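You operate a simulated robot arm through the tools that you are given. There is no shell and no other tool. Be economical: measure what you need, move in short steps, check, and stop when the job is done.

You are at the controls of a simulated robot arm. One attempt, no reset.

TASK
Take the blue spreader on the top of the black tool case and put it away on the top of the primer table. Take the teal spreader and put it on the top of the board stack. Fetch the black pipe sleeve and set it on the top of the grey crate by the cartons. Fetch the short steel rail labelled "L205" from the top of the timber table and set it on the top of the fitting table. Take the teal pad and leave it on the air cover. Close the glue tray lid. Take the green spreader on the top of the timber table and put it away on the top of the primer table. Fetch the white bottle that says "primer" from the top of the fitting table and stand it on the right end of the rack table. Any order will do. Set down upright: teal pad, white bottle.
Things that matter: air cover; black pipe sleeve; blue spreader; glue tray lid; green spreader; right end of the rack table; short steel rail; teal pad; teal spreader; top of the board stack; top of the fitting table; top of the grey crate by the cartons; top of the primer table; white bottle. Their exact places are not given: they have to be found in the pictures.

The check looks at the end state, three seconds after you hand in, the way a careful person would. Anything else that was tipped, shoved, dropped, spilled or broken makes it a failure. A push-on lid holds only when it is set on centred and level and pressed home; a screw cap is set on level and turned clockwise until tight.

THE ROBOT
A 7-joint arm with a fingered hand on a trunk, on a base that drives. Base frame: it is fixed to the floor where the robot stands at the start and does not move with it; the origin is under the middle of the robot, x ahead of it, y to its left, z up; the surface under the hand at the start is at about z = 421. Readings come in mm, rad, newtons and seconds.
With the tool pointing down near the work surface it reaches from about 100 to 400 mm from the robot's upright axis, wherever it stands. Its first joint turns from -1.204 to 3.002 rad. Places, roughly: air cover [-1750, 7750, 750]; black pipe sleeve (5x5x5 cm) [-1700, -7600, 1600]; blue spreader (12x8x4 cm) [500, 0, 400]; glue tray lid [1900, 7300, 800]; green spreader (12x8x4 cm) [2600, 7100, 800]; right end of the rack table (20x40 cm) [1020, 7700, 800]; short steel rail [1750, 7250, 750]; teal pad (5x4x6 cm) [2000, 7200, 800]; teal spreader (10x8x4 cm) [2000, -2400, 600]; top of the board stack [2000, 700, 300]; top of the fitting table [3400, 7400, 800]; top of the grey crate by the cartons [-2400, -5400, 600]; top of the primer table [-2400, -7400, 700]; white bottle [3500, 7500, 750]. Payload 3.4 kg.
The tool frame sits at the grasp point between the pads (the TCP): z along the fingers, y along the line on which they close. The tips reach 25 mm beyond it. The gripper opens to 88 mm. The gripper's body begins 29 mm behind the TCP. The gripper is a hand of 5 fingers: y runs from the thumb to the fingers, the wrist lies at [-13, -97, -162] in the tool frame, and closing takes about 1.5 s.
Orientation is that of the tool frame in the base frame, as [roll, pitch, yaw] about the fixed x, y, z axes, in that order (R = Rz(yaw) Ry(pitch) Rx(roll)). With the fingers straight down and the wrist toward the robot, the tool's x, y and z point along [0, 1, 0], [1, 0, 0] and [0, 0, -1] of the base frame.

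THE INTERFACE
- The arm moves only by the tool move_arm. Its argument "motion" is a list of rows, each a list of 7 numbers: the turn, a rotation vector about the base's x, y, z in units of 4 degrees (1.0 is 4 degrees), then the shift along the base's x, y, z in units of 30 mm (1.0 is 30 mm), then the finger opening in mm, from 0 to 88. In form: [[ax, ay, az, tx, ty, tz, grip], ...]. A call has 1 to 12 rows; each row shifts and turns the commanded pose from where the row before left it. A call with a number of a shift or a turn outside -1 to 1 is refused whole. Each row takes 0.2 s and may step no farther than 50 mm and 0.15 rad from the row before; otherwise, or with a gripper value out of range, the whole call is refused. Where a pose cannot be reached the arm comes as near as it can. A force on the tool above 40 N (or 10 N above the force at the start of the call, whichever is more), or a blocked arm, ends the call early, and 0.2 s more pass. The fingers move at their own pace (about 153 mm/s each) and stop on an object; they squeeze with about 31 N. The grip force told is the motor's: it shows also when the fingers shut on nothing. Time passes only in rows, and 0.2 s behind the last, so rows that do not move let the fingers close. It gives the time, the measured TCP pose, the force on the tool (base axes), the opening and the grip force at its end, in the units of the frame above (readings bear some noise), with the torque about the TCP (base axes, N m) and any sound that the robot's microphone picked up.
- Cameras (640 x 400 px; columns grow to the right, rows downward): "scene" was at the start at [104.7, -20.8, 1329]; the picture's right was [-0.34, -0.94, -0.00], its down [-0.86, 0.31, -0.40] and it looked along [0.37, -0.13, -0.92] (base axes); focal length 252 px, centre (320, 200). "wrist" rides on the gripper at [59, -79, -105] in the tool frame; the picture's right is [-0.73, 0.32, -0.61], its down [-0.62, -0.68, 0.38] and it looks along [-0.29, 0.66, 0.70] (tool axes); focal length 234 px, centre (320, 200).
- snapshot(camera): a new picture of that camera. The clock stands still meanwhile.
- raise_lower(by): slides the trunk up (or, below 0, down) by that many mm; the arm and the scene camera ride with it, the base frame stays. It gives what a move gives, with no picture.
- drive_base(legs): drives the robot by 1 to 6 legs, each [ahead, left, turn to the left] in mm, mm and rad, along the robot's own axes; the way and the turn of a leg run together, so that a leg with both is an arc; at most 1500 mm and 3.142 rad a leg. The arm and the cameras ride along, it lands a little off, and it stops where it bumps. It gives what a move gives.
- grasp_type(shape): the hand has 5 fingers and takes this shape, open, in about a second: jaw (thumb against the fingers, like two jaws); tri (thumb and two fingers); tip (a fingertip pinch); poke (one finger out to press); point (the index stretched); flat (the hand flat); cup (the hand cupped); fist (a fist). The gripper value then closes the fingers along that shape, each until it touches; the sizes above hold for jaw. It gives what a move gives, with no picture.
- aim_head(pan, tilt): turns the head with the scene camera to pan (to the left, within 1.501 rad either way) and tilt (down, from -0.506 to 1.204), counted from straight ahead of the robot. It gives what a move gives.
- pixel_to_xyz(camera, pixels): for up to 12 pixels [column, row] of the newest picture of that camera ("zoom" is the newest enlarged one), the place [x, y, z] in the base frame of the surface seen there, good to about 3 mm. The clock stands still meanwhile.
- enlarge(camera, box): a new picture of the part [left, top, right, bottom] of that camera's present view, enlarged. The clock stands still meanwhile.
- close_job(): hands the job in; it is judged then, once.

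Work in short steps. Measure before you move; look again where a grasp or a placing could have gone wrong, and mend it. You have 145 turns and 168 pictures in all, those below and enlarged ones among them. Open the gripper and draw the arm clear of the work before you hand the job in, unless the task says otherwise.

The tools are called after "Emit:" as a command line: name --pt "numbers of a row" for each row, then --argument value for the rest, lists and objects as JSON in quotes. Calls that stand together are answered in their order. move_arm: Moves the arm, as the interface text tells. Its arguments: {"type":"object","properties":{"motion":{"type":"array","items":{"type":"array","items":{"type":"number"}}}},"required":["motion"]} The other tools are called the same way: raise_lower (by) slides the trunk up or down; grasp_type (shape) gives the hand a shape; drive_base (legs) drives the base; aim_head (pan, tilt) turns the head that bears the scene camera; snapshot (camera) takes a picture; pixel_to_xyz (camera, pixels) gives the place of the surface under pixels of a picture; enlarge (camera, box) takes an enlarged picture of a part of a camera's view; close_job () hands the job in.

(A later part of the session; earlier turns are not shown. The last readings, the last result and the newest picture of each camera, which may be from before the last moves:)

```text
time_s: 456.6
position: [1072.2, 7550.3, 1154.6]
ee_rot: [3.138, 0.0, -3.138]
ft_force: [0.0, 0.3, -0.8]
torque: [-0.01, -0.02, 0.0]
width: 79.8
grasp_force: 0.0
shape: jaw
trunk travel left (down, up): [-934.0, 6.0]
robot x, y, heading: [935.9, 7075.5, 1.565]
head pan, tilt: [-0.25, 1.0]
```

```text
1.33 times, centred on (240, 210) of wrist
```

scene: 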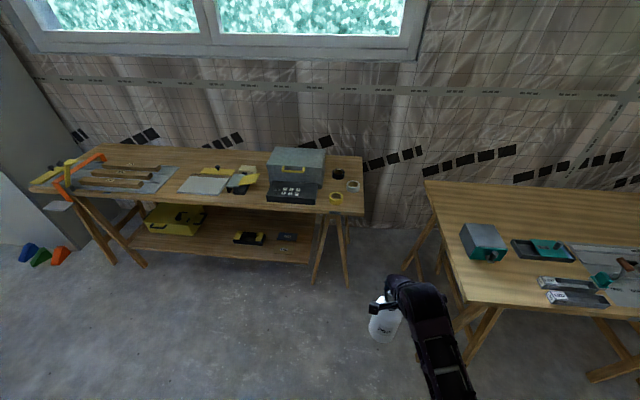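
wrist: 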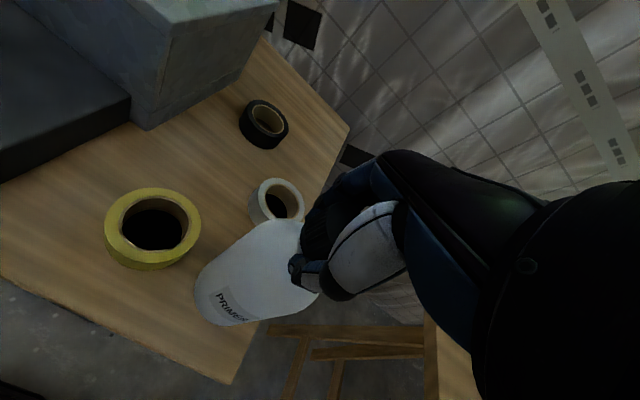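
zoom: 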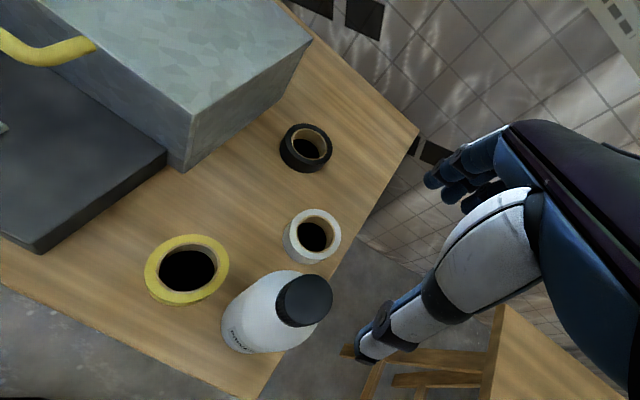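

Bottle stands well. Next to the timber table for the glue tray lid and pad.

Emit:
drive_base --legs '[[-550, 0, 0.003], [0, -830, 0]]'

Emit:
aim_head --pan 0.0 --tilt 0.9

Emit:
enlarge --camera "scene" --box '[290, 150, 410, 240]'

```text
time_s: 463.8
position: [1892.3, 7009.3, 1155.2]
ee_rot: [3.139, 0.002, -3.13]
ft_force: [0.7, 0.1, 0.4]
torque: [0.04, 0.0, 0.02]
width: 80.0
grasp_force: 0.0
shape: jaw
trunk travel left (down, up): [-934.0, 6.0]
robot x, y, heading: [1763.1, 6530.0, 1.575]
head pan, tilt: [-0.25, 1.0]
```

```text
time_s: 464.6
position: [1894.3, 7008.2, 1155.8]
ee_rot: [3.137, -0.001, -3.13]
ft_force: [-0.5, -0.8, 0.2]
torque: [0.0, 0.04, 0.01]
width: 80.0
grasp_force: 0.1
shape: jaw
trunk travel left (down, up): [-934.0, 6.0]
robot x, y, heading: [1763.9, 6534.7, 1.572]
head pan, tilt: [0.0, 0.901]
```

```text
4.44 times, centred on (350, 195) of scene
```

zoom: 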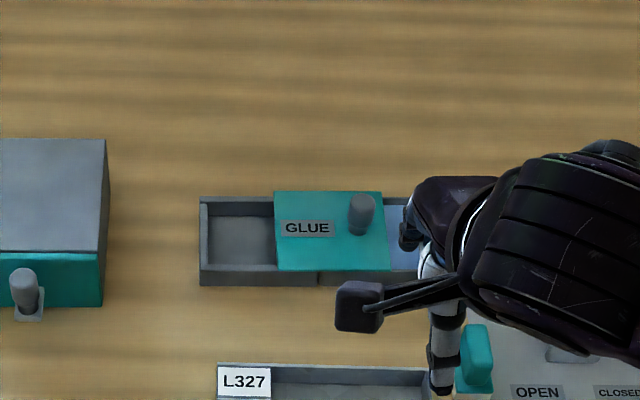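

I shift left 230 mm so the hand doesn't occlude, and look again.

Emit:
drive_base --legs '[[0, 230, 0]]'

Emit:
aim_head --pan -0.4 --tilt 0.9

Emit:
snapshot --camera "scene"

Emit:
snapshot --camera "wrist"

```text
time_s: 466.3
position: [1662.7, 7007.2, 1153.9]
ee_rot: [3.138, 0.001, -3.128]
ft_force: [-0.3, 0.6, 0.6]
torque: [0.01, 0.0, 0.02]
width: 79.9
grasp_force: 0.1
shape: jaw
trunk travel left (down, up): [-934.0, 6.0]
robot x, y, heading: [1531.1, 6527.3, 1.576]
head pan, tilt: [0.0, 0.901]
```

```text
time_s: 467.1
position: [1663.2, 7006.0, 1154.8]
ee_rot: [3.139, 0.001, -3.128]
ft_force: [0.1, 0.5, 0.1]
torque: [0.01, 0.02, -0.02]
width: 79.9
grasp_force: 0.2
shape: jaw
trunk travel left (down, up): [-934.0, 6.0]
robot x, y, heading: [1534.1, 6528.5, 1.583]
head pan, tilt: [-0.4, 0.901]
```

```text
54 pictures are left
```

scene: 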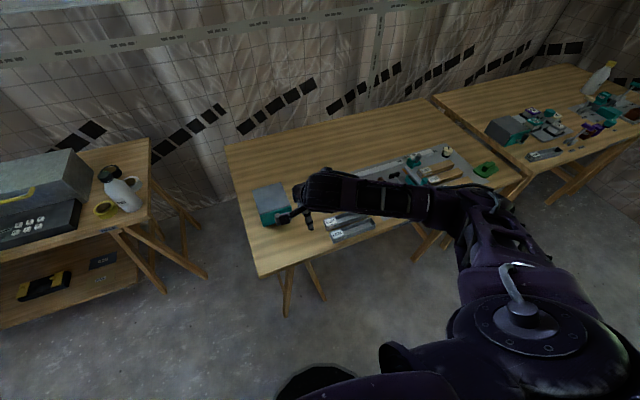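

```text
53 pictures are left
```

wrist: 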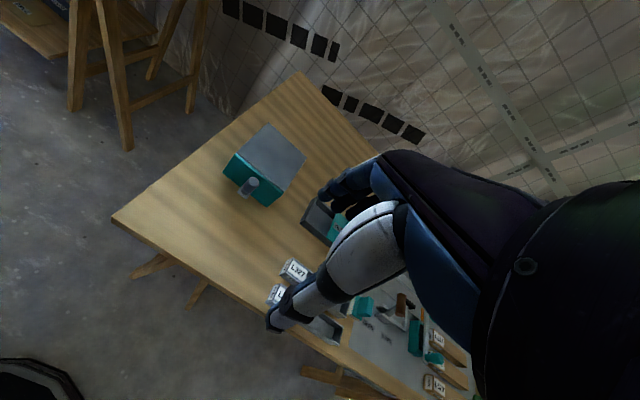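

Wrong side; go right 500 so that the hand is right of the tray, looking left.

Emit:
drive_base --legs '[[0, -500, -0.01]]'

Emit:
aim_head --pan 0.1 --tilt 0.9

Emit:
enlarge --camera "scene" --box '[240, 160, 360, 250]'

```text
time_s: 470.1
position: [2168.0, 7004.5, 1155.9]
ee_rot: [3.137, 0.003, -3.138]
ft_force: [-0.2, -0.4, -0.1]
torque: [-0.02, 0.0, 0.01]
width: 79.8
grasp_force: 0.1
shape: jaw
trunk travel left (down, up): [-934.0, 6.0]
robot x, y, heading: [2033.6, 6532.3, 1.567]
head pan, tilt: [-0.4, 0.901]
```

```text
time_s: 471.0
position: [2168.9, 7005.5, 1156.8]
ee_rot: [3.139, 0.002, -3.138]
ft_force: [0.3, -0.2, 0.2]
torque: [0.03, 0.0, 0.01]
width: 79.9
grasp_force: 0.0
shape: jaw
trunk travel left (down, up): [-934.0, 6.0]
robot x, y, heading: [2027.8, 6531.3, 1.564]
head pan, tilt: [0.099, 0.901]
```

```text
4.44 times, centred on (300, 205) of scene
```

zoom: 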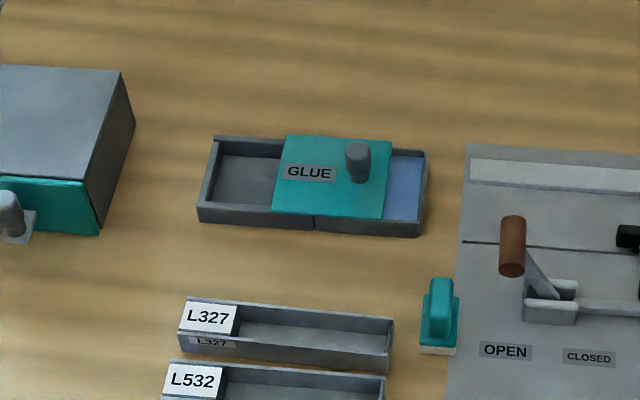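

The lid covers only part of the glue side; it must slide right. I measure tray, lid, knob and the pad.

Emit:
pixel_to_xyz --camera "zoom" --pixels '[[390, 160], [425, 165], [358, 150], [358, 172], [300, 150], [282, 190], [318, 222], [203, 210], [440, 290], [437, 330], [438, 350], [405, 185]]'

Emit:
pixel_to_xyz --camera "zoom" --pixels '[[427, 150], [418, 225], [380, 200], [384, 215], [275, 210], [313, 222], [216, 138], [199, 215], [388, 142], [287, 137], [425, 315], [455, 315]]'

```text
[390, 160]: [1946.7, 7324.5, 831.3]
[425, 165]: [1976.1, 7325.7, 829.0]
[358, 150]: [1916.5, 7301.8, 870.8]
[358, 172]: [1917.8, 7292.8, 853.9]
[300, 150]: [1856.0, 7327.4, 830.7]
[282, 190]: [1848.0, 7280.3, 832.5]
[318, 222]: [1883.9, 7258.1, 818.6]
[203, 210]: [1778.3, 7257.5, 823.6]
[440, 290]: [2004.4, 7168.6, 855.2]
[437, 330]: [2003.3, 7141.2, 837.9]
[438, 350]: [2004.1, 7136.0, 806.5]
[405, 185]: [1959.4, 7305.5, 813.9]
```

```text
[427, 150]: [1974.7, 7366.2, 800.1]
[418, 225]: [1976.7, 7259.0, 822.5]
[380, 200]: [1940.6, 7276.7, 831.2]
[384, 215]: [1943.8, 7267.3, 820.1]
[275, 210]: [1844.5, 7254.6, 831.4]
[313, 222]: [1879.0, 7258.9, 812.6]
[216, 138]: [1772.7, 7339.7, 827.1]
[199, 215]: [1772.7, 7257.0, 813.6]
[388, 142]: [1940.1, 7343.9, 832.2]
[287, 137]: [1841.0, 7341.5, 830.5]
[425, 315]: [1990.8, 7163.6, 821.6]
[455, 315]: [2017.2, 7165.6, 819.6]
```

Tray x 1773–1978, glue side 1877–1978; lid x 1843–1944, so slide +34 mm. Knob at ≈(1917,7303), top 873. I'll grip the knob and slide it. Position first.

Emit:
move_arm --pt "0 0 0 0 0 -1 70" --pt "0 0 0 0 0 -1 70" --pt "0 0 0 0 0.5 -1 70" --pt "0 0 0 0 0.8 -1 70" --pt "0 0 0 0 1 0 70" --pt "0 0 0 0 1 0 70"

Emit:
drive_base --legs '[[199, 252, 0.003]]'

Emit:
snapshot --camera "wrist"

```text
time_s: 472.4
position: [2168.6, 7105.6, 1035.9]
ee_rot: [3.14, 0.002, -3.141]
ft_force: [-0.1, 0.3, -1.5]
torque: [-0.03, 0.01, -0.01]
width: 70.2
grasp_force: 0.2
shape: jaw
trunk travel left (down, up): [-934.0, 6.0]
robot x, y, heading: [2030.9, 6536.1, 1.564]
head pan, tilt: [0.099, 0.901]
```

```text
time_s: 474.6
position: [1918.7, 7302.9, 1036.3]
ee_rot: [3.137, 0.001, -3.136]
ft_force: [0.2, 0.3, -0.4]
torque: [0.0, 0.01, -0.02]
width: 70.1
grasp_force: 0.0
shape: jaw
trunk travel left (down, up): [-934.0, 6.0]
robot x, y, heading: [1785.0, 6734.0, 1.57]
head pan, tilt: [0.099, 0.901]
```

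```text
51 pictures are left
```

wrist: 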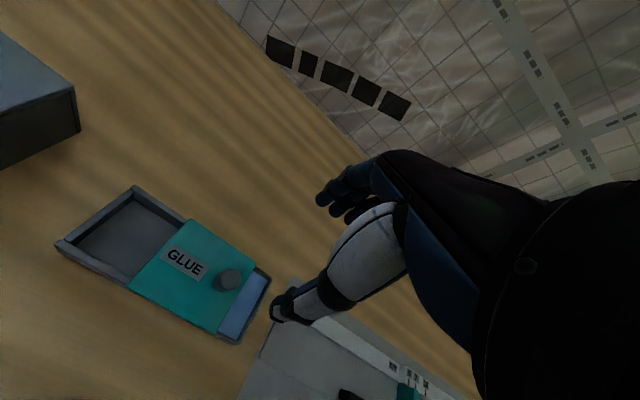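

Emit:
pixel_to_xyz --camera "wrist" --pixels '[[228, 278], [235, 273], [222, 275], [230, 287], [240, 280], [262, 280], [215, 330]]'

Emit:
raise_lower --by -130

Emit:
snapshot --camera "wrist"

```text
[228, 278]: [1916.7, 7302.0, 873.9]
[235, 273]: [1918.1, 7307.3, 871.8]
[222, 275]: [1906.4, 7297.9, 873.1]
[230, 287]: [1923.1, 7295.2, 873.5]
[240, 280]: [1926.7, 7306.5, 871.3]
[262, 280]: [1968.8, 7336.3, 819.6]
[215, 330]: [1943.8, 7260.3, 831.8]
```

```text
time_s: 476.1
position: [1918.9, 7303.4, 905.9]
ee_rot: [3.138, 0.0, -3.135]
ft_force: [-0.8, -0.8, 0.6]
torque: [-0.01, -0.04, 0.0]
width: 70.2
grasp_force: 0.0
shape: jaw
trunk travel left (down, up): [-804.0, 136.0]
robot x, y, heading: [1784.5, 6730.2, 1.57]
head pan, tilt: [0.099, 0.901]
```

```text
50 pictures are left
```

wrist: 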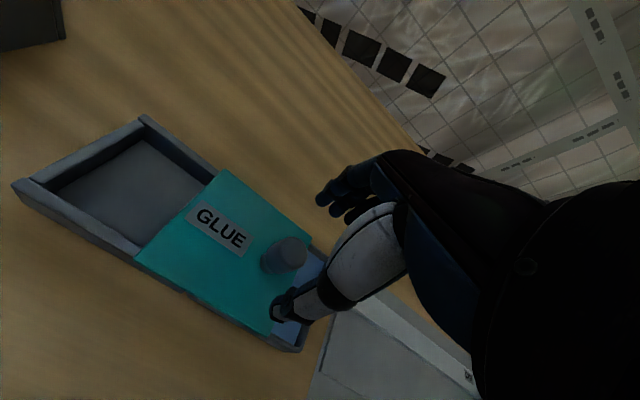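

Aligned with the knob. Descend to 863, close on the knob.

Emit:
move_arm --pt "0 0 0 0 0 -0.8 70" --pt "0 0 0 0 0 -0.63 70" --pt "0 0 0 0 0 0 0" --pt "0 0 0 0 0 0 0" --pt "0 0 0 0 0 0 0" --pt "0 0 0 0 0 0 0" --pt "0 0 0 0 0 0 0" --pt "0 0 0 0 0 0 0"

Emit:
move_arm --pt "0 0 0 0.3 0 0 0" --pt "0 0 0 0.3 0 0 0" --pt "0 0 0 0.3 0 0 0" --pt "0 0 0 0 0 0 0"

Emit:
snapshot --camera "wrist"

```text
time_s: 477.9
position: [1918.1, 7302.6, 862.1]
ee_rot: [3.137, 0.002, -3.137]
ft_force: [0.6, -6.0, -4.5]
torque: [-0.11, -0.02, 0.02]
width: 16.6
grasp_force: 31.4
shape: jaw
trunk travel left (down, up): [-804.0, 136.0]
robot x, y, heading: [1782.5, 6729.8, 1.57]
head pan, tilt: [0.099, 0.901]
```

```text
time_s: 478.9
position: [1945.9, 7301.8, 861.8]
ee_rot: [3.139, 0.003, -3.136]
ft_force: [0.6, -6.4, -5.2]
torque: [-0.05, -0.01, 0.03]
width: 16.8
grasp_force: 31.1
shape: jaw
trunk travel left (down, up): [-804.0, 136.0]
robot x, y, heading: [1784.3, 6726.1, 1.569]
head pan, tilt: [0.099, 0.901]
```

```text
49 pictures are left
```

wrist: 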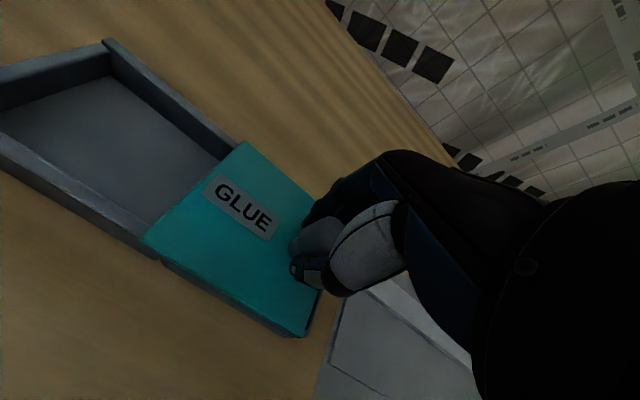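

The lid slid along 28 mm. Push on in small steps until it stops.

Emit:
move_arm --pt "0 0 0 0.1 0 0 0" --pt "0 0 0 0.1 0 0 0" --pt "0 0 0 0.07 0 0 0" --pt "0 0 0 0 0 0 0"

Emit:
snapshot --camera "wrist"

```text
time_s: 479.9
position: [1953.2, 7302.1, 863.0]
ee_rot: [3.138, 0.002, -3.135]
ft_force: [1.1, -4.7, -4.1]
torque: [-0.08, -0.02, 0.04]
width: 16.4
grasp_force: 31.5
shape: jaw
trunk travel left (down, up): [-804.0, 136.0]
robot x, y, heading: [1780.2, 6730.7, 1.573]
head pan, tilt: [0.099, 0.901]
```

```text
48 pictures are left
```

wrist: 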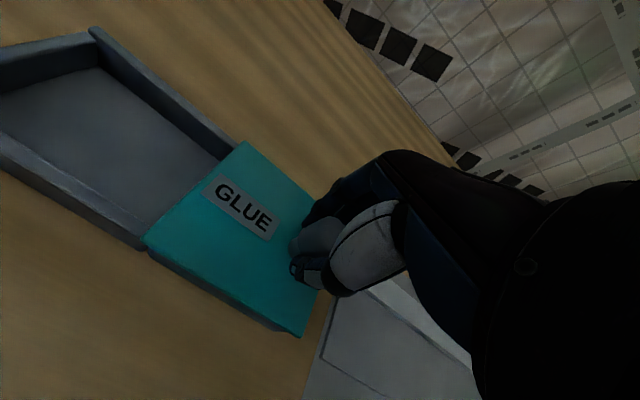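

The lid's left edge now meets the tray's middle seam. Release, rise, and check from above.

Emit:
move_arm --pt "0 0 0 0 0 0 30" --pt "0 0 0 0 0 0 60" --pt "0 0 0 0 0 0 60" --pt "0 0 0 0 0 0.7 60" --pt "0 0 0 0 0 1 60" --pt "0 0 0 0 0 1 60"

Emit:
raise_lower --by 60

Emit:
snapshot --camera "wrist"

Emit:
pixel_to_xyz --camera "wrist" --pixels '[[150, 275], [110, 300], [258, 318], [235, 345], [265, 300], [200, 340], [205, 255]]'

```text
time_s: 481.3
position: [1951.9, 7303.5, 943.4]
ee_rot: [3.138, 0.0, -3.136]
ft_force: [-0.7, 0.2, -0.2]
torque: [0.0, -0.02, 0.02]
width: 59.7
grasp_force: 0.2
shape: jaw
trunk travel left (down, up): [-804.0, 136.0]
robot x, y, heading: [1785.7, 6726.7, 1.569]
head pan, tilt: [0.099, 0.901]
```

```text
time_s: 482.3
position: [1953.7, 7302.9, 1004.7]
ee_rot: [3.138, 0.001, -3.136]
ft_force: [-0.2, 0.5, 1.0]
torque: [-0.01, -0.03, 0.02]
width: 59.9
grasp_force: 0.1
shape: jaw
trunk travel left (down, up): [-864.0, 76.0]
robot x, y, heading: [1784.7, 6733.4, 1.574]
head pan, tilt: [0.099, 0.901]
```

```text
47 pictures are left
```

wrist: 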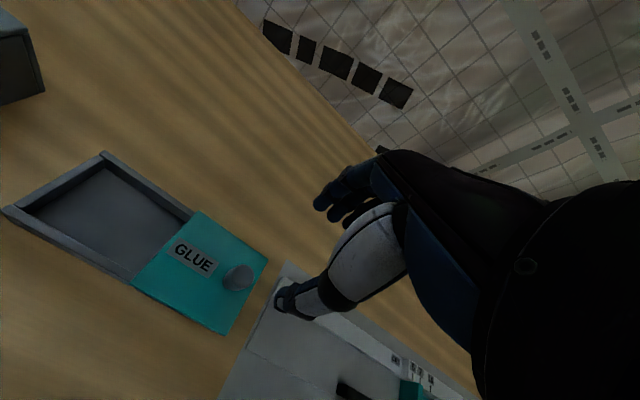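

```text
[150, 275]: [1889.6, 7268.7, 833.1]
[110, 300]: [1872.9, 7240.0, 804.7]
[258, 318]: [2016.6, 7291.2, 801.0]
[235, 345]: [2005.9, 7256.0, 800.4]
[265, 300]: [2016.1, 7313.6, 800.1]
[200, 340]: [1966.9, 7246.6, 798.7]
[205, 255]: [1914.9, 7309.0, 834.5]
```

Lid fully over the glue side. Now the teal pad at ≈(2004,7160): move above it and look.

Emit:
drive_base --legs '[[-150, -50, 0]]'

Emit:
snapshot --camera "wrist"

Emit:
enlarge --camera "wrist" --box '[160, 220, 320, 340]'

```text
time_s: 483.7
position: [2002.3, 7153.2, 1004.0]
ee_rot: [3.139, 0.003, -3.137]
ft_force: [0.6, -0.5, 0.5]
torque: [0.01, -0.02, -0.02]
width: 59.7
grasp_force: 0.1
shape: jaw
trunk travel left (down, up): [-864.0, 76.0]
robot x, y, heading: [1833.6, 6581.5, 1.571]
head pan, tilt: [0.099, 0.901]
```

```text
46 pictures are left
```

wrist: 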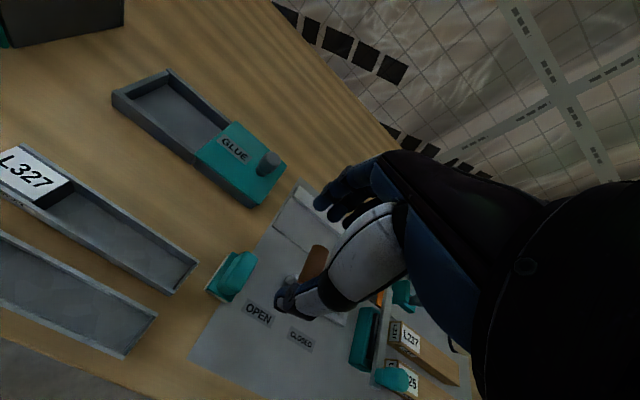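

```text
3.33 times, centred on (240, 280) of wrist
```

zoom: 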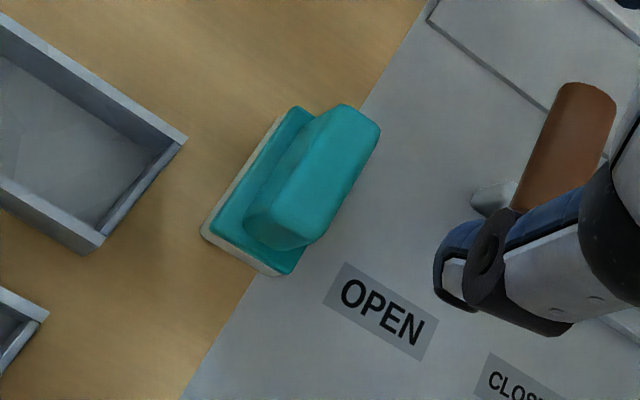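

Emit:
pixel_to_xyz --camera "zoom" --pixels '[[350, 115], [280, 235], [315, 175], [285, 115], [285, 270], [210, 225], [375, 130], [590, 110], [530, 190], [480, 200]]'

```text
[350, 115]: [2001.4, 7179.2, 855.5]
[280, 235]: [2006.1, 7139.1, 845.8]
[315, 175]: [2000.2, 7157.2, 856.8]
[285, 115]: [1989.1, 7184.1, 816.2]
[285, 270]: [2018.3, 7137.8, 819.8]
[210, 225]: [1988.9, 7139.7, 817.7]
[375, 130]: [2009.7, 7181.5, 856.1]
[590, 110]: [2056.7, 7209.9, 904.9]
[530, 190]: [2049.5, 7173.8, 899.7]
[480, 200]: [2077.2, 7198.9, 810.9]
```

Turns are running short, so I batch. The lever handle (x≈2050, z≈900) obstructs a top grasp, so I use the earlier horizontal posture (reverse of the sequence that worked): retract, rotate, then lower in front of the pad and look.

Emit:
move_arm --pt "0 0 0 -0.3 -0.9 0 46" --pt "0 0 0 -0.3 -0.9 0 46" --pt "0 0 0 -0.3 -0.9 0 46" --pt "0 0 0 -0.3 -0.9 0 46"

Emit:
move_arm --pt "0.63 -0.63 0.99 0 0 0.3 46" --pt "0.63 -0.63 0.99 0 0 0.3 46" --pt "0.63 -0.63 0.99 0 0 0.3 46" --pt "0.63 -0.63 0.99 0 0 0.3 46" --pt "0.63 -0.63 0.99 0 0 0.3 46" --pt "0.63 -0.63 0.99 0 0 0.3 46" --pt "0.63 -0.63 0.99 0 0 0.3 46" --pt "0.63 -0.63 0.99 0 0 0.3 46" --pt "0.63 -0.63 0.99 0 0 0.3 46" --pt "0.63 -0.63 0.99 0 0 0.3 46" --pt "0.63 -0.63 0.99 0 0 0.3 46" --pt "0.63 -0.63 0.99 0 0 0.3 46"

Emit:
move_arm --pt "0.63 -0.63 0.99 0 0 0.9 46" --pt "0.63 -0.63 0.99 0 0 0.9 46" --pt "0.63 -0.63 0.99 0 0 0.9 46" --pt "0.63 -0.63 0.99 0 0 0.9 46" --pt "0.63 -0.63 0.99 0 0 0.9 46" --pt "0.63 -0.63 0.99 0 0 0.9 46" --pt "0.63 -0.63 0.99 0 0 0.9 46" --pt "0.63 -0.63 0.99 0 0 0.9 46" --pt "0 0 0 0 0 0.9 46" --pt "0 0 0 0 0 0.9 46" --pt "0 0 0 0 0 0.9 46" --pt "0 0 0 0 0 0.9 46"

Emit:
drive_base --legs '[[30, -37, 0]]'

Emit:
raise_lower --by -400

Emit:
raise_lower --by -140

Emit:
snapshot --camera "wrist"

Emit:
snapshot --camera "scene"

```text
time_s: 484.7
position: [1966.9, 7043.4, 1005.9]
ee_rot: [3.136, 0.001, -3.137]
ft_force: [0.0, -0.1, -0.4]
torque: [0.03, 0.01, -0.01]
width: 46.5
grasp_force: 0.0
shape: jaw
trunk travel left (down, up): [-864.0, 76.0]
robot x, y, heading: [1838.9, 6581.2, 1.572]
head pan, tilt: [0.099, 0.901]
```

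```text
time_s: 487.3
position: [1965.8, 7044.0, 1112.5]
ee_rot: [2.843, 0.674, -2.371]
ft_force: [0.4, 0.1, -0.2]
torque: [-0.02, 0.01, 0.03]
width: 46.7
grasp_force: 0.0
shape: jaw
trunk travel left (down, up): [-864.0, 76.0]
robot x, y, heading: [1830.6, 6583.2, 1.574]
head pan, tilt: [0.099, 0.901]
```

```text
time_s: 489.9
position: [1965.3, 7045.9, 1436.4]
ee_rot: [-3.137, 1.133, -1.564]
ft_force: [-0.3, 0.3, -0.3]
torque: [-0.02, 0.0, 0.0]
width: 46.2
grasp_force: 0.0
shape: jaw
trunk travel left (down, up): [-864.0, 76.0]
robot x, y, heading: [1835.9, 6581.3, 1.567]
head pan, tilt: [0.099, 0.901]
```

```text
time_s: 490.9
position: [1997.6, 7071.5, 1437.9]
ee_rot: [-3.134, 1.135, -1.562]
ft_force: [0.8, 0.2, 0.7]
torque: [0.0, -0.02, -0.04]
width: 46.6
grasp_force: 0.1
shape: jaw
trunk travel left (down, up): [-864.0, 76.0]
robot x, y, heading: [1867.9, 6607.1, 1.574]
head pan, tilt: [0.099, 0.901]
```

```text
time_s: 494.7
position: [2002.7, 7075.7, 1037.2]
ee_rot: [-3.138, 1.133, -1.562]
ft_force: [0.6, 0.3, 0.4]
torque: [0.0, 0.0, -0.02]
width: 46.4
grasp_force: 0.1
shape: jaw
trunk travel left (down, up): [-464.0, 476.0]
robot x, y, heading: [1869.3, 6609.7, 1.569]
head pan, tilt: [0.099, 0.901]
```

```text
time_s: 496.4
position: [2001.7, 7075.9, 896.5]
ee_rot: [-3.137, 1.133, -1.563]
ft_force: [0.3, 0.1, -0.7]
torque: [-0.01, 0.01, 0.01]
width: 46.6
grasp_force: 0.1
shape: jaw
trunk travel left (down, up): [-324.0, 616.0]
robot x, y, heading: [1868.7, 6612.0, 1.573]
head pan, tilt: [0.099, 0.901]
```

```text
44 pictures are left
```

wrist: 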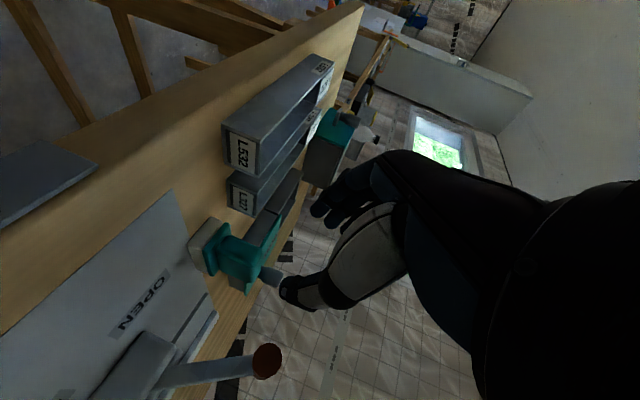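

```text
43 pictures are left
```

scene: 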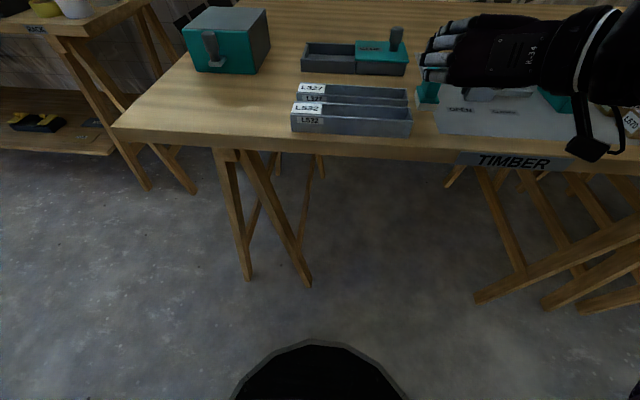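

Good posture and alignment. Lower to ~851 first (beneath the lever handle), nudge x +3, then drive ahead 82 and look.

Emit:
raise_lower --by -45

Emit:
move_arm --pt "0 0 0 0.1 0 0 46" --pt "0 0 0 0 0 0 46"

Emit:
drive_base --legs '[[82, 0, 0]]'

Emit:
enlarge --camera "wrist" --box '[180, 150, 400, 340]'

Emit:
enlarge --camera "scene" --box '[360, 0, 560, 130]'

```text
time_s: 497.2
position: [2002.9, 7076.6, 851.8]
ee_rot: [-3.137, 1.135, -1.563]
ft_force: [0.0, 0.1, 0.1]
torque: [0.0, -0.02, 0.0]
width: 46.3
grasp_force: 0.0
shape: jaw
trunk travel left (down, up): [-279.0, 661.0]
robot x, y, heading: [1869.6, 6608.4, 1.572]
head pan, tilt: [0.099, 0.901]
```

```text
time_s: 497.8
position: [2005.7, 7076.9, 851.3]
ee_rot: [-3.138, 1.133, -1.565]
ft_force: [0.5, -0.1, 0.7]
torque: [0.0, 0.06, 0.0]
width: 46.4
grasp_force: 0.1
shape: jaw
trunk travel left (down, up): [-279.0, 661.0]
robot x, y, heading: [1869.8, 6611.2, 1.569]
head pan, tilt: [0.099, 0.901]
```

```text
time_s: 498.9
position: [2006.1, 7157.9, 850.8]
ee_rot: [-3.135, 1.133, -1.561]
ft_force: [0.5, 0.4, 0.1]
torque: [-0.02, 0.0, 0.04]
width: 46.1
grasp_force: 0.0
shape: jaw
trunk travel left (down, up): [-279.0, 661.0]
robot x, y, heading: [1865.8, 6689.1, 1.571]
head pan, tilt: [0.099, 0.901]
```

```text
2.11 times, centred on (290, 245) of wrist
```

zoom: 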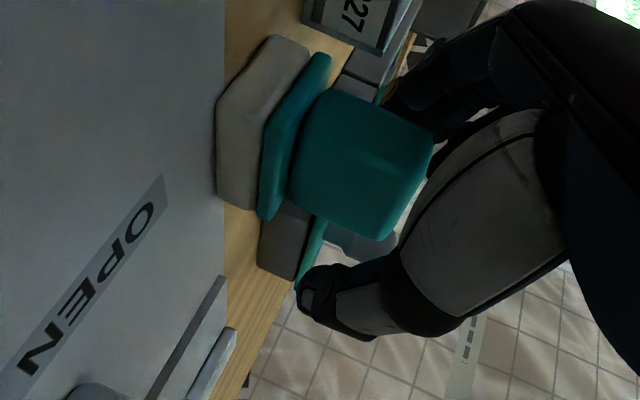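

```text
3.08 times, centred on (460, 65) of scene
```

zoom: 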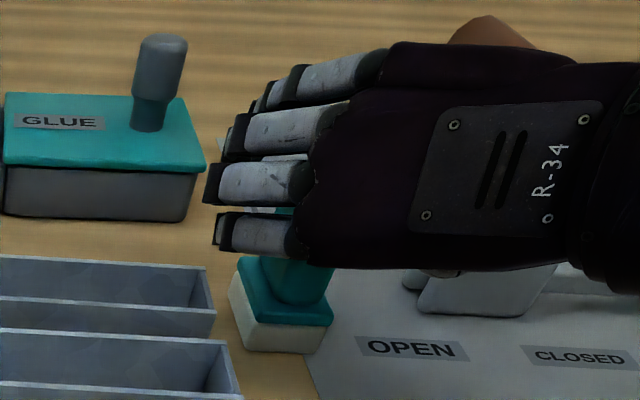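

The handle is between thumb and fingers. Close, lift 10 mm, back off 200, raise, and look left for the route to the air cover.

Emit:
move_arm --pt "0 0 0 0 0 0 0" --pt "0 0 0 0 0 0 0" --pt "0 0 0 0 0 0 0" --pt "0 0 0 0 0 0 0" --pt "0 0 0 0 0 0 0" --pt "0 0 0 0 0 0 0" --pt "0 0 0 0 0 0.3 0" --pt "0 0 0 0 0 0.1 0" --pt "0 0 0 0 0 0 0"

Emit:
drive_base --legs '[[-300, 0, 0]]'

Emit:
raise_lower --by 350

Emit:
enlarge --camera "wrist" --box '[180, 150, 400, 340]'

Emit:
aim_head --pan 1.2 --tilt 0.45

Emit:
snapshot --camera "scene"

```text
time_s: 500.9
position: [2006.5, 7157.3, 861.9]
ee_rot: [3.141, 1.132, -1.566]
ft_force: [-0.1, 0.2, -0.6]
torque: [0.01, -0.02, -0.04]
width: 13.4
grasp_force: 31.0
shape: jaw
trunk travel left (down, up): [-279.0, 661.0]
robot x, y, heading: [1870.8, 6693.2, 1.569]
head pan, tilt: [0.099, 0.901]
```

```text
time_s: 502.9
position: [2006.5, 6857.8, 862.8]
ee_rot: [-3.141, 1.133, -1.567]
ft_force: [-0.1, 0.8, -1.1]
torque: [0.0, 0.01, 0.0]
width: 13.7
grasp_force: 31.5
shape: jaw
trunk travel left (down, up): [-279.0, 661.0]
robot x, y, heading: [1866.4, 6391.2, 1.569]
head pan, tilt: [0.099, 0.901]
```

```text
time_s: 506.4
position: [2006.4, 6857.4, 1213.6]
ee_rot: [-3.139, 1.133, -1.565]
ft_force: [1.3, 0.5, -0.6]
torque: [-0.01, -0.01, 0.0]
width: 13.5
grasp_force: 30.9
shape: jaw
trunk travel left (down, up): [-629.0, 311.0]
robot x, y, heading: [1870.7, 6391.7, 1.574]
head pan, tilt: [0.099, 0.901]
```

```text
2.11 times, centred on (290, 245) of wrist
```

zoom: 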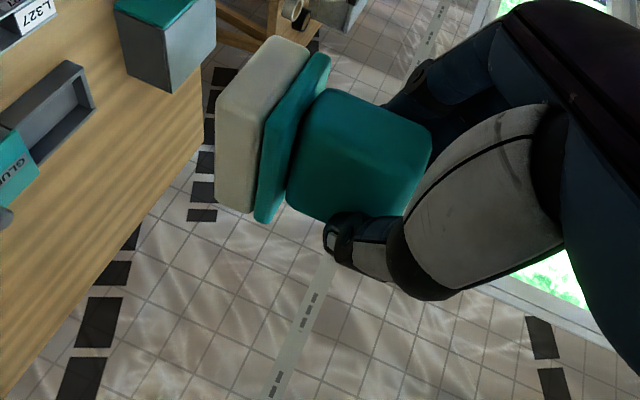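

```text
time_s: 507.7
position: [2007.0, 6857.6, 1212.4]
ee_rot: [-3.139, 1.134, -1.563]
ft_force: [0.2, -0.4, -0.4]
torque: [-0.01, -0.02, 0.01]
width: 13.8
grasp_force: 30.7
shape: jaw
trunk travel left (down, up): [-629.0, 311.0]
robot x, y, heading: [1867.4, 6391.1, 1.569]
head pan, tilt: [1.201, 0.45]
```

```text
39 pictures are left
```

scene: 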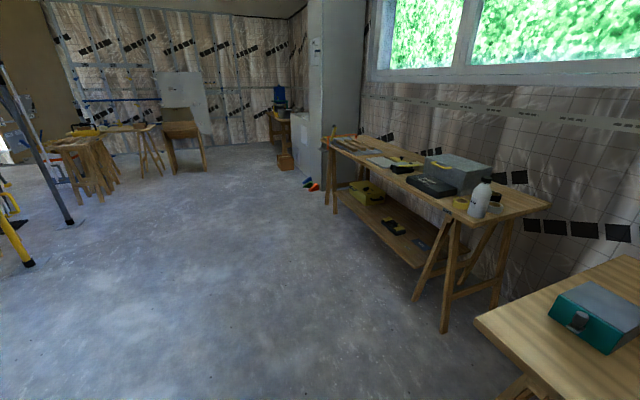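

Pad is held. The floor west is open; I check two points, then drive left 3.7 m along y≈6390 and look at the air cover.

Emit:
pixel_to_xyz --camera "scene" --pixels '[[28, 264], [72, 222], [185, 172], [285, 168], [320, 178], [303, 125]]'

Emit:
drive_base --legs '[[0, 1500, 0], [0, 1000, 0]]'

Emit:
aim_head --pan 0.6 --tilt 0.5

Emit:
snapshot --camera "scene"

```text
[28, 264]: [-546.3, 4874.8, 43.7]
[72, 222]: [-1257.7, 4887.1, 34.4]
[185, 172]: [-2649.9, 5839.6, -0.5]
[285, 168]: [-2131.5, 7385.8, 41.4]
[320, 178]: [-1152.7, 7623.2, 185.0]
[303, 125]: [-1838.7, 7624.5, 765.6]
```

```text
time_s: 519.9
position: [-496.8, 6844.6, 1211.9]
ee_rot: [-3.139, 1.133, -1.553]
ft_force: [0.1, -0.9, -0.9]
torque: [-0.02, -0.01, 0.03]
width: 13.8
grasp_force: 31.0
shape: jaw
trunk travel left (down, up): [-629.0, 311.0]
robot x, y, heading: [-627.2, 6380.1, 1.58]
head pan, tilt: [1.201, 0.45]
```

```text
time_s: 520.9
position: [-497.0, 6844.5, 1213.3]
ee_rot: [-3.138, 1.133, -1.553]
ft_force: [0.3, -0.1, -1.3]
torque: [-0.01, -0.01, -0.01]
width: 13.7
grasp_force: 30.6
shape: jaw
trunk travel left (down, up): [-629.0, 311.0]
robot x, y, heading: [-627.4, 6376.3, 1.58]
head pan, tilt: [0.6, 0.499]
```

```text
38 pictures are left
```

scene: 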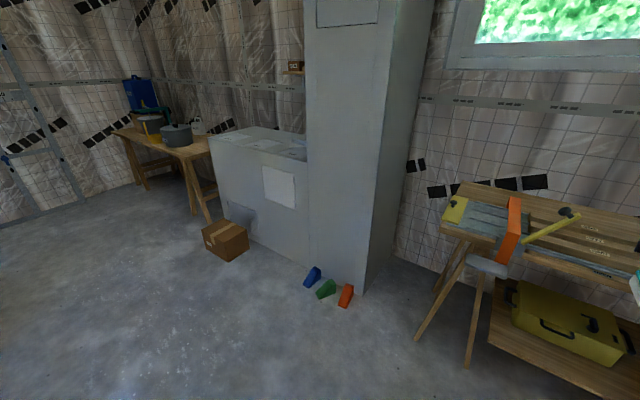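

The white cabinet at (255,160) carries covers on top. I move left 900 more, raise, and look at its top.

Emit:
drive_base --legs '[[0, 1000, -0.009]]'

Emit:
aim_head --pan 0.0 --tilt 0.6

Emit:
snapshot --camera "scene"

Emit:
enlarge --camera "scene" --box '[230, 130, 470, 280]'

Emit:
pixel_to_xyz --camera "zoom" --pixels '[[100, 100], [200, 100], [300, 100], [400, 100], [100, 160], [200, 160], [300, 160], [400, 160], [200, 220], [300, 220], [200, 300], [500, 160]]'

```text
time_s: 526.1
position: [-1500.1, 6835.6, 1212.7]
ee_rot: [-3.134, 1.133, -1.551]
ft_force: [-0.3, -0.7, -0.7]
torque: [0.02, 0.01, 0.02]
width: 13.5
grasp_force: 31.0
shape: jaw
trunk travel left (down, up): [-629.0, 311.0]
robot x, y, heading: [-1633.3, 6368.8, 1.581]
head pan, tilt: [0.6, 0.499]
```

```text
time_s: 527.1
position: [-1499.8, 6835.9, 1213.3]
ee_rot: [-3.135, 1.134, -1.551]
ft_force: [0.3, -0.3, 0.2]
torque: [0.02, 0.01, -0.02]
width: 13.5
grasp_force: 30.8
shape: jaw
trunk travel left (down, up): [-629.0, 311.0]
robot x, y, heading: [-1633.6, 6367.2, 1.579]
head pan, tilt: [0.0, 0.6]
```

```text
37 pictures are left
```

scene: 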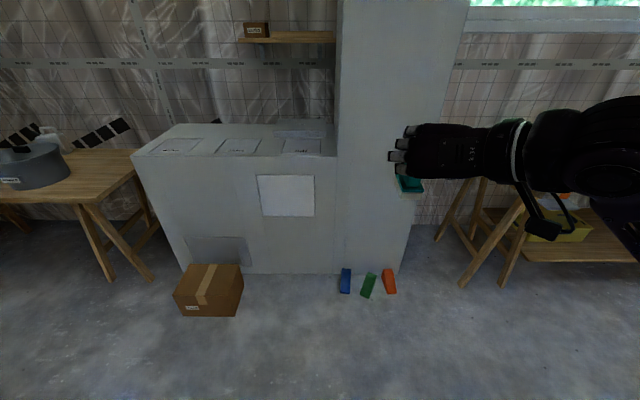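

```text
2.67 times, centred on (350, 205) of scene
```

zoom: 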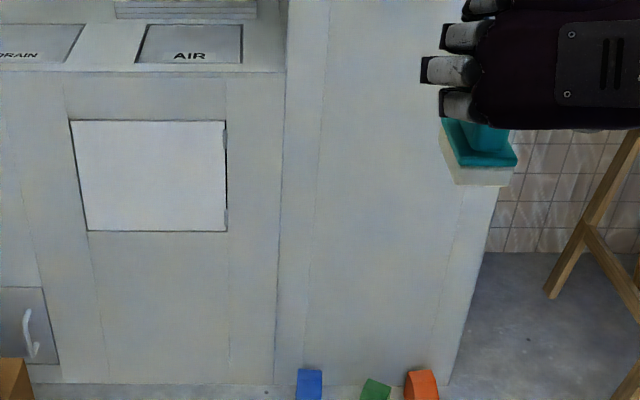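

```text
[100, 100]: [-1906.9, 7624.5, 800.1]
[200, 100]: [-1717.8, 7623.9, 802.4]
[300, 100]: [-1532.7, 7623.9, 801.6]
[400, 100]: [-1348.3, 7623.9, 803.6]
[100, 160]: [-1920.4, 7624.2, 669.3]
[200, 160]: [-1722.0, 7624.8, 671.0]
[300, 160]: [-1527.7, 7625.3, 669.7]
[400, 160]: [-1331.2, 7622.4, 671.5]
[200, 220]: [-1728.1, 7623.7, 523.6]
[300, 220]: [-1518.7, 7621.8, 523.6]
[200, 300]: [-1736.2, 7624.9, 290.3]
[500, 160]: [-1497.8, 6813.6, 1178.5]
```

I measure the AIR cover's corners, and the carton on the floor for base clearance.

Emit:
pixel_to_xyz --camera "zoom" --pixels '[[150, 28], [238, 28], [140, 60], [242, 60], [190, 45], [260, 40], [190, 10], [200, 72]]'

Emit:
pixel_to_xyz --camera "scene" --pixels '[[243, 290], [238, 315], [185, 312], [215, 262], [345, 290], [243, 270]]'

```text
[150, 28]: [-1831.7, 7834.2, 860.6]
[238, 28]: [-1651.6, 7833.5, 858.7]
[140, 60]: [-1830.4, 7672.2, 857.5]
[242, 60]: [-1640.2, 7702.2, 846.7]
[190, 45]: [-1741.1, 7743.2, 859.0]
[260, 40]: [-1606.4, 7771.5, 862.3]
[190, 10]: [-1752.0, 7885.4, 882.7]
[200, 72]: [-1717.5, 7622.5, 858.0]
```

```text
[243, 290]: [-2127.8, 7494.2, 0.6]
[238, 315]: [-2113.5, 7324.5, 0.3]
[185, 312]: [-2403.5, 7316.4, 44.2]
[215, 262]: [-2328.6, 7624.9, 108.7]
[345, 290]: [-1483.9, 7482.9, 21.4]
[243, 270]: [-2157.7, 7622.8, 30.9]
```

Cover spans x −1830…−1645, y 7672–7835, z≈858. I drive to put the pad over (−1712,7735) with carton clearance, lower to ~TCP 918, and look.

Emit:
drive_base --legs '[[0, 213, -0.009], [500, 0, 0], [399, 0, 0]]'

Emit:
raise_lower --by -293

Emit:
aim_head --pan -0.1 --tilt 0.6

Emit:
snapshot --camera "scene"

Emit:
snapshot --camera "wrist"

Emit:
pixel_to_xyz --camera "wrist" --pixels '[[200, 240], [180, 300], [230, 320], [150, 200], [270, 330], [250, 200], [280, 200]]'

```text
time_s: 533.4
position: [-1709.4, 7739.2, 1211.7]
ee_rot: [-3.138, 1.132, -1.565]
ft_force: [0.2, 0.9, -0.9]
torque: [0.01, 0.0, 0.02]
width: 13.7
grasp_force: 31.0
shape: jaw
trunk travel left (down, up): [-629.0, 311.0]
robot x, y, heading: [-1846.5, 7274.3, 1.569]
head pan, tilt: [0.0, 0.6]
```

```text
time_s: 536.4
position: [-1708.2, 7740.1, 920.4]
ee_rot: [-3.136, 1.135, -1.562]
ft_force: [0.2, 0.5, -0.7]
torque: [0.01, 0.04, 0.01]
width: 13.5
grasp_force: 31.0
shape: jaw
trunk travel left (down, up): [-336.0, 604.0]
robot x, y, heading: [-1851.0, 7272.9, 1.569]
head pan, tilt: [0.0, 0.6]
```

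```text
time_s: 537.0
position: [-1709.1, 7739.4, 919.6]
ee_rot: [-3.136, 1.13, -1.563]
ft_force: [0.3, -0.3, -1.5]
torque: [-0.03, -0.02, 0.02]
width: 13.8
grasp_force: 30.8
shape: jaw
trunk travel left (down, up): [-336.0, 604.0]
robot x, y, heading: [-1847.5, 7270.3, 1.568]
head pan, tilt: [-0.099, 0.6]
```

```text
35 pictures are left
```

scene: 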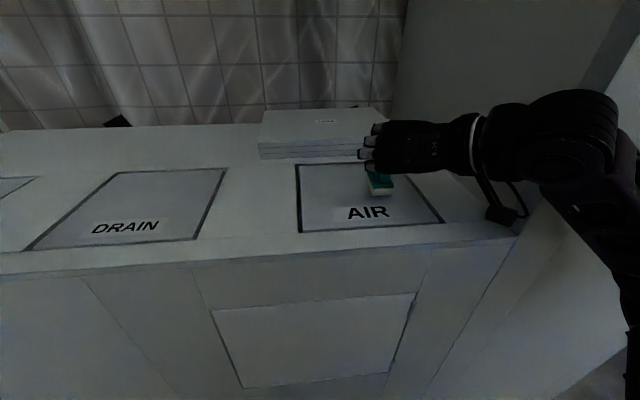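

```text
34 pictures are left
```

wrist: 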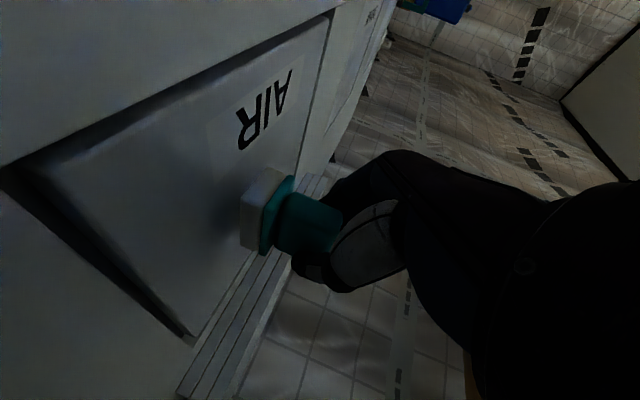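

```text
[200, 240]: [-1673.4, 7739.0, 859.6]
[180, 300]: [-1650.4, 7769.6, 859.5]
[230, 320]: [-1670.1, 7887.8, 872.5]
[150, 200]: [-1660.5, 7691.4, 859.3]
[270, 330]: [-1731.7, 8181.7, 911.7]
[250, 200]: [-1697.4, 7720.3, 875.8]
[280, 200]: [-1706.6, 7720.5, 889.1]
```

Pad hovers ~9 mm above the AIR cover. I set it down, release, back off, check, then restore the tool-down posture and drive back east toward the green spreader.

Emit:
move_arm --pt "0 0 0 0 0 -0.2 0" --pt "0 0 0 0 0 -0.06 0" --pt "0 0 0 0 0 -0.05 0" --pt "0 0 0 0 0 0 0" --pt "0 0 0 0 0 0 20" --pt "0 0 0 0 0 0 46" --pt "0 0 0 0 0 0 46" --pt "0 0 0 0 0 0 46"

Emit:
drive_base --legs '[[-450, 0, 0], [-430, 0, 0]]'

Emit:
enlarge --camera "scene" --box '[220, 60, 460, 210]'

Emit:
raise_lower --by 400

Emit:
move_arm --pt "0 0 0 0 0 -0.9 80" --pt "0 0 0 0 0 -0.9 80" --pt "0 0 0 0 0 -0.9 80" --pt "0 0 0 0 0 -0.9 80" --pt "-0.63 0.63 -0.99 0 0 -0.9 80" --pt "-0.63 0.63 -0.99 0 0 -0.9 80" --pt "-0.63 0.63 -0.99 0 0 -0.9 80" --pt "-0.63 0.63 -0.99 0 0 -0.9 80" --pt "-0.63 0.63 -0.99 0 0 -0.9 80" --pt "-0.63 0.63 -0.99 0 0 -0.9 80" --pt "-0.63 0.63 -0.99 0 0 -0.9 80" --pt "-0.63 0.63 -0.99 0 0 -0.9 80"

Emit:
move_arm --pt "-0.63 0.63 -0.99 0 0 -0.3 80" --pt "-0.63 0.63 -0.99 0 0 -0.3 80" --pt "-0.63 0.63 -0.99 0 0 -0.3 80" --pt "-0.63 0.63 -0.99 0 0 -0.3 80" --pt "-0.63 0.63 -0.99 0 0 -0.3 80" --pt "-0.63 0.63 -0.99 0 0 -0.3 80" --pt "-0.63 0.63 -0.99 0 0 -0.3 80" --pt "-0.63 0.63 -0.99 0 0 -0.3 80" --pt "-0.63 0.63 -0.99 0 0 -0.3 80" --pt "-0.63 0.63 -0.99 0 0 -0.3 80" --pt "-0.63 0.63 -0.99 0 0 -0.3 80" --pt "-0.63 0.63 -0.99 0 0 -0.3 80"

Emit:
raise_lower --by 150

Emit:
drive_base --legs '[[0, -1500, 0], [0, -1500, 0], [0, -1100, 0]]'

Emit:
aim_head --pan 0.0 --tilt 0.9

Emit:
snapshot --camera "scene"

```text
time_s: 538.8
position: [-1708.5, 7740.0, 911.1]
ee_rot: [-3.138, 1.132, -1.563]
ft_force: [-0.3, 0.0, 1.1]
torque: [-0.02, 0.0, 0.01]
width: 45.7
grasp_force: 0.0
shape: jaw
trunk travel left (down, up): [-336.0, 604.0]
robot x, y, heading: [-1845.2, 7276.6, 1.569]
head pan, tilt: [-0.099, 0.6]
```

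```text
time_s: 543.7
position: [-1709.5, 6867.5, 911.6]
ee_rot: [-3.139, 1.132, -1.563]
ft_force: [-0.2, 0.2, -0.4]
torque: [0.02, 0.0, 0.0]
width: 45.6
grasp_force: 0.1
shape: jaw
trunk travel left (down, up): [-336.0, 604.0]
robot x, y, heading: [-1847.2, 6401.6, 1.571]
head pan, tilt: [-0.099, 0.6]
```

```text
2.67 times, centred on (340, 135) of scene
```

zoom: 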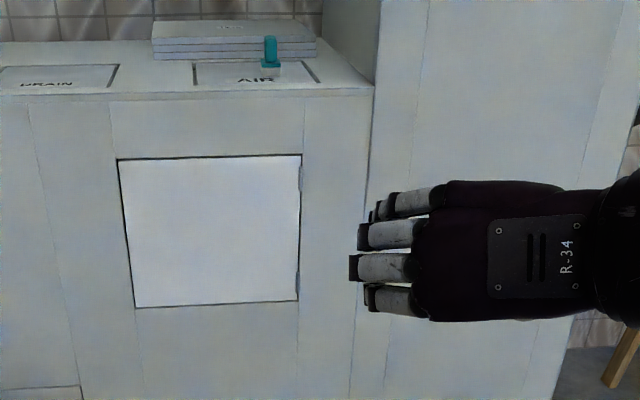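

```text
time_s: 547.6
position: [-1709.7, 6866.8, 1310.6]
ee_rot: [-3.137, 1.134, -1.561]
ft_force: [-0.6, 0.1, 0.0]
torque: [0.04, -0.02, 0.01]
width: 45.4
grasp_force: 0.1
shape: jaw
trunk travel left (down, up): [-736.0, 204.0]
robot x, y, heading: [-1847.3, 6403.0, 1.569]
head pan, tilt: [-0.099, 0.6]
```

```text
time_s: 550.2
position: [-1708.3, 6866.2, 986.6]
ee_rot: [2.844, 0.673, -2.372]
ft_force: [-0.4, 0.3, 0.5]
torque: [0.02, 0.02, -0.02]
width: 79.8
grasp_force: 0.1
shape: jaw
trunk travel left (down, up): [-736.0, 204.0]
robot x, y, heading: [-1845.9, 6400.6, 1.571]
head pan, tilt: [-0.099, 0.6]
```

```text
time_s: 552.8
position: [-1708.3, 6865.5, 877.8]
ee_rot: [3.138, 0.003, -3.138]
ft_force: [-0.2, -0.5, 0.1]
torque: [-0.02, -0.02, 0.01]
width: 80.0
grasp_force: 0.0
shape: jaw
trunk travel left (down, up): [-736.0, 204.0]
robot x, y, heading: [-1848.6, 6402.1, 1.573]
head pan, tilt: [-0.099, 0.6]
```

```text
time_s: 554.5
position: [-1709.5, 6867.4, 1028.9]
ee_rot: [3.135, 0.002, -3.134]
ft_force: [-0.2, 0.1, 0.5]
torque: [-0.02, 0.02, 0.0]
width: 80.0
grasp_force: 0.1
shape: jaw
trunk travel left (down, up): [-886.0, 54.0]
robot x, y, heading: [-1844.9, 6402.4, 1.571]
head pan, tilt: [-0.099, 0.6]
```

```text
time_s: 574.2
position: [2387.7, 6843.1, 1029.1]
ee_rot: [3.136, 0.002, 3.14]
ft_force: [0.0, 0.8, 0.0]
torque: [0.0, 0.03, 0.01]
width: 80.1
grasp_force: 0.1
shape: jaw
trunk travel left (down, up): [-886.0, 54.0]
robot x, y, heading: [2247.5, 6380.1, 1.565]
head pan, tilt: [-0.099, 0.6]
```

```text
time_s: 575.0
position: [2388.2, 6843.8, 1027.5]
ee_rot: [3.136, 0.002, 3.141]
ft_force: [-0.5, -0.2, 0.2]
torque: [-0.01, 0.01, 0.02]
width: 79.8
grasp_force: 0.1
shape: jaw
trunk travel left (down, up): [-886.0, 54.0]
robot x, y, heading: [2247.6, 6381.1, 1.561]
head pan, tilt: [0.0, 0.901]
```

```text
32 pictures are left
```

scene: 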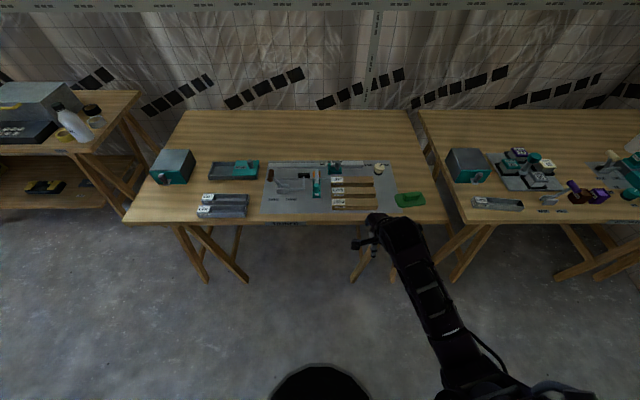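

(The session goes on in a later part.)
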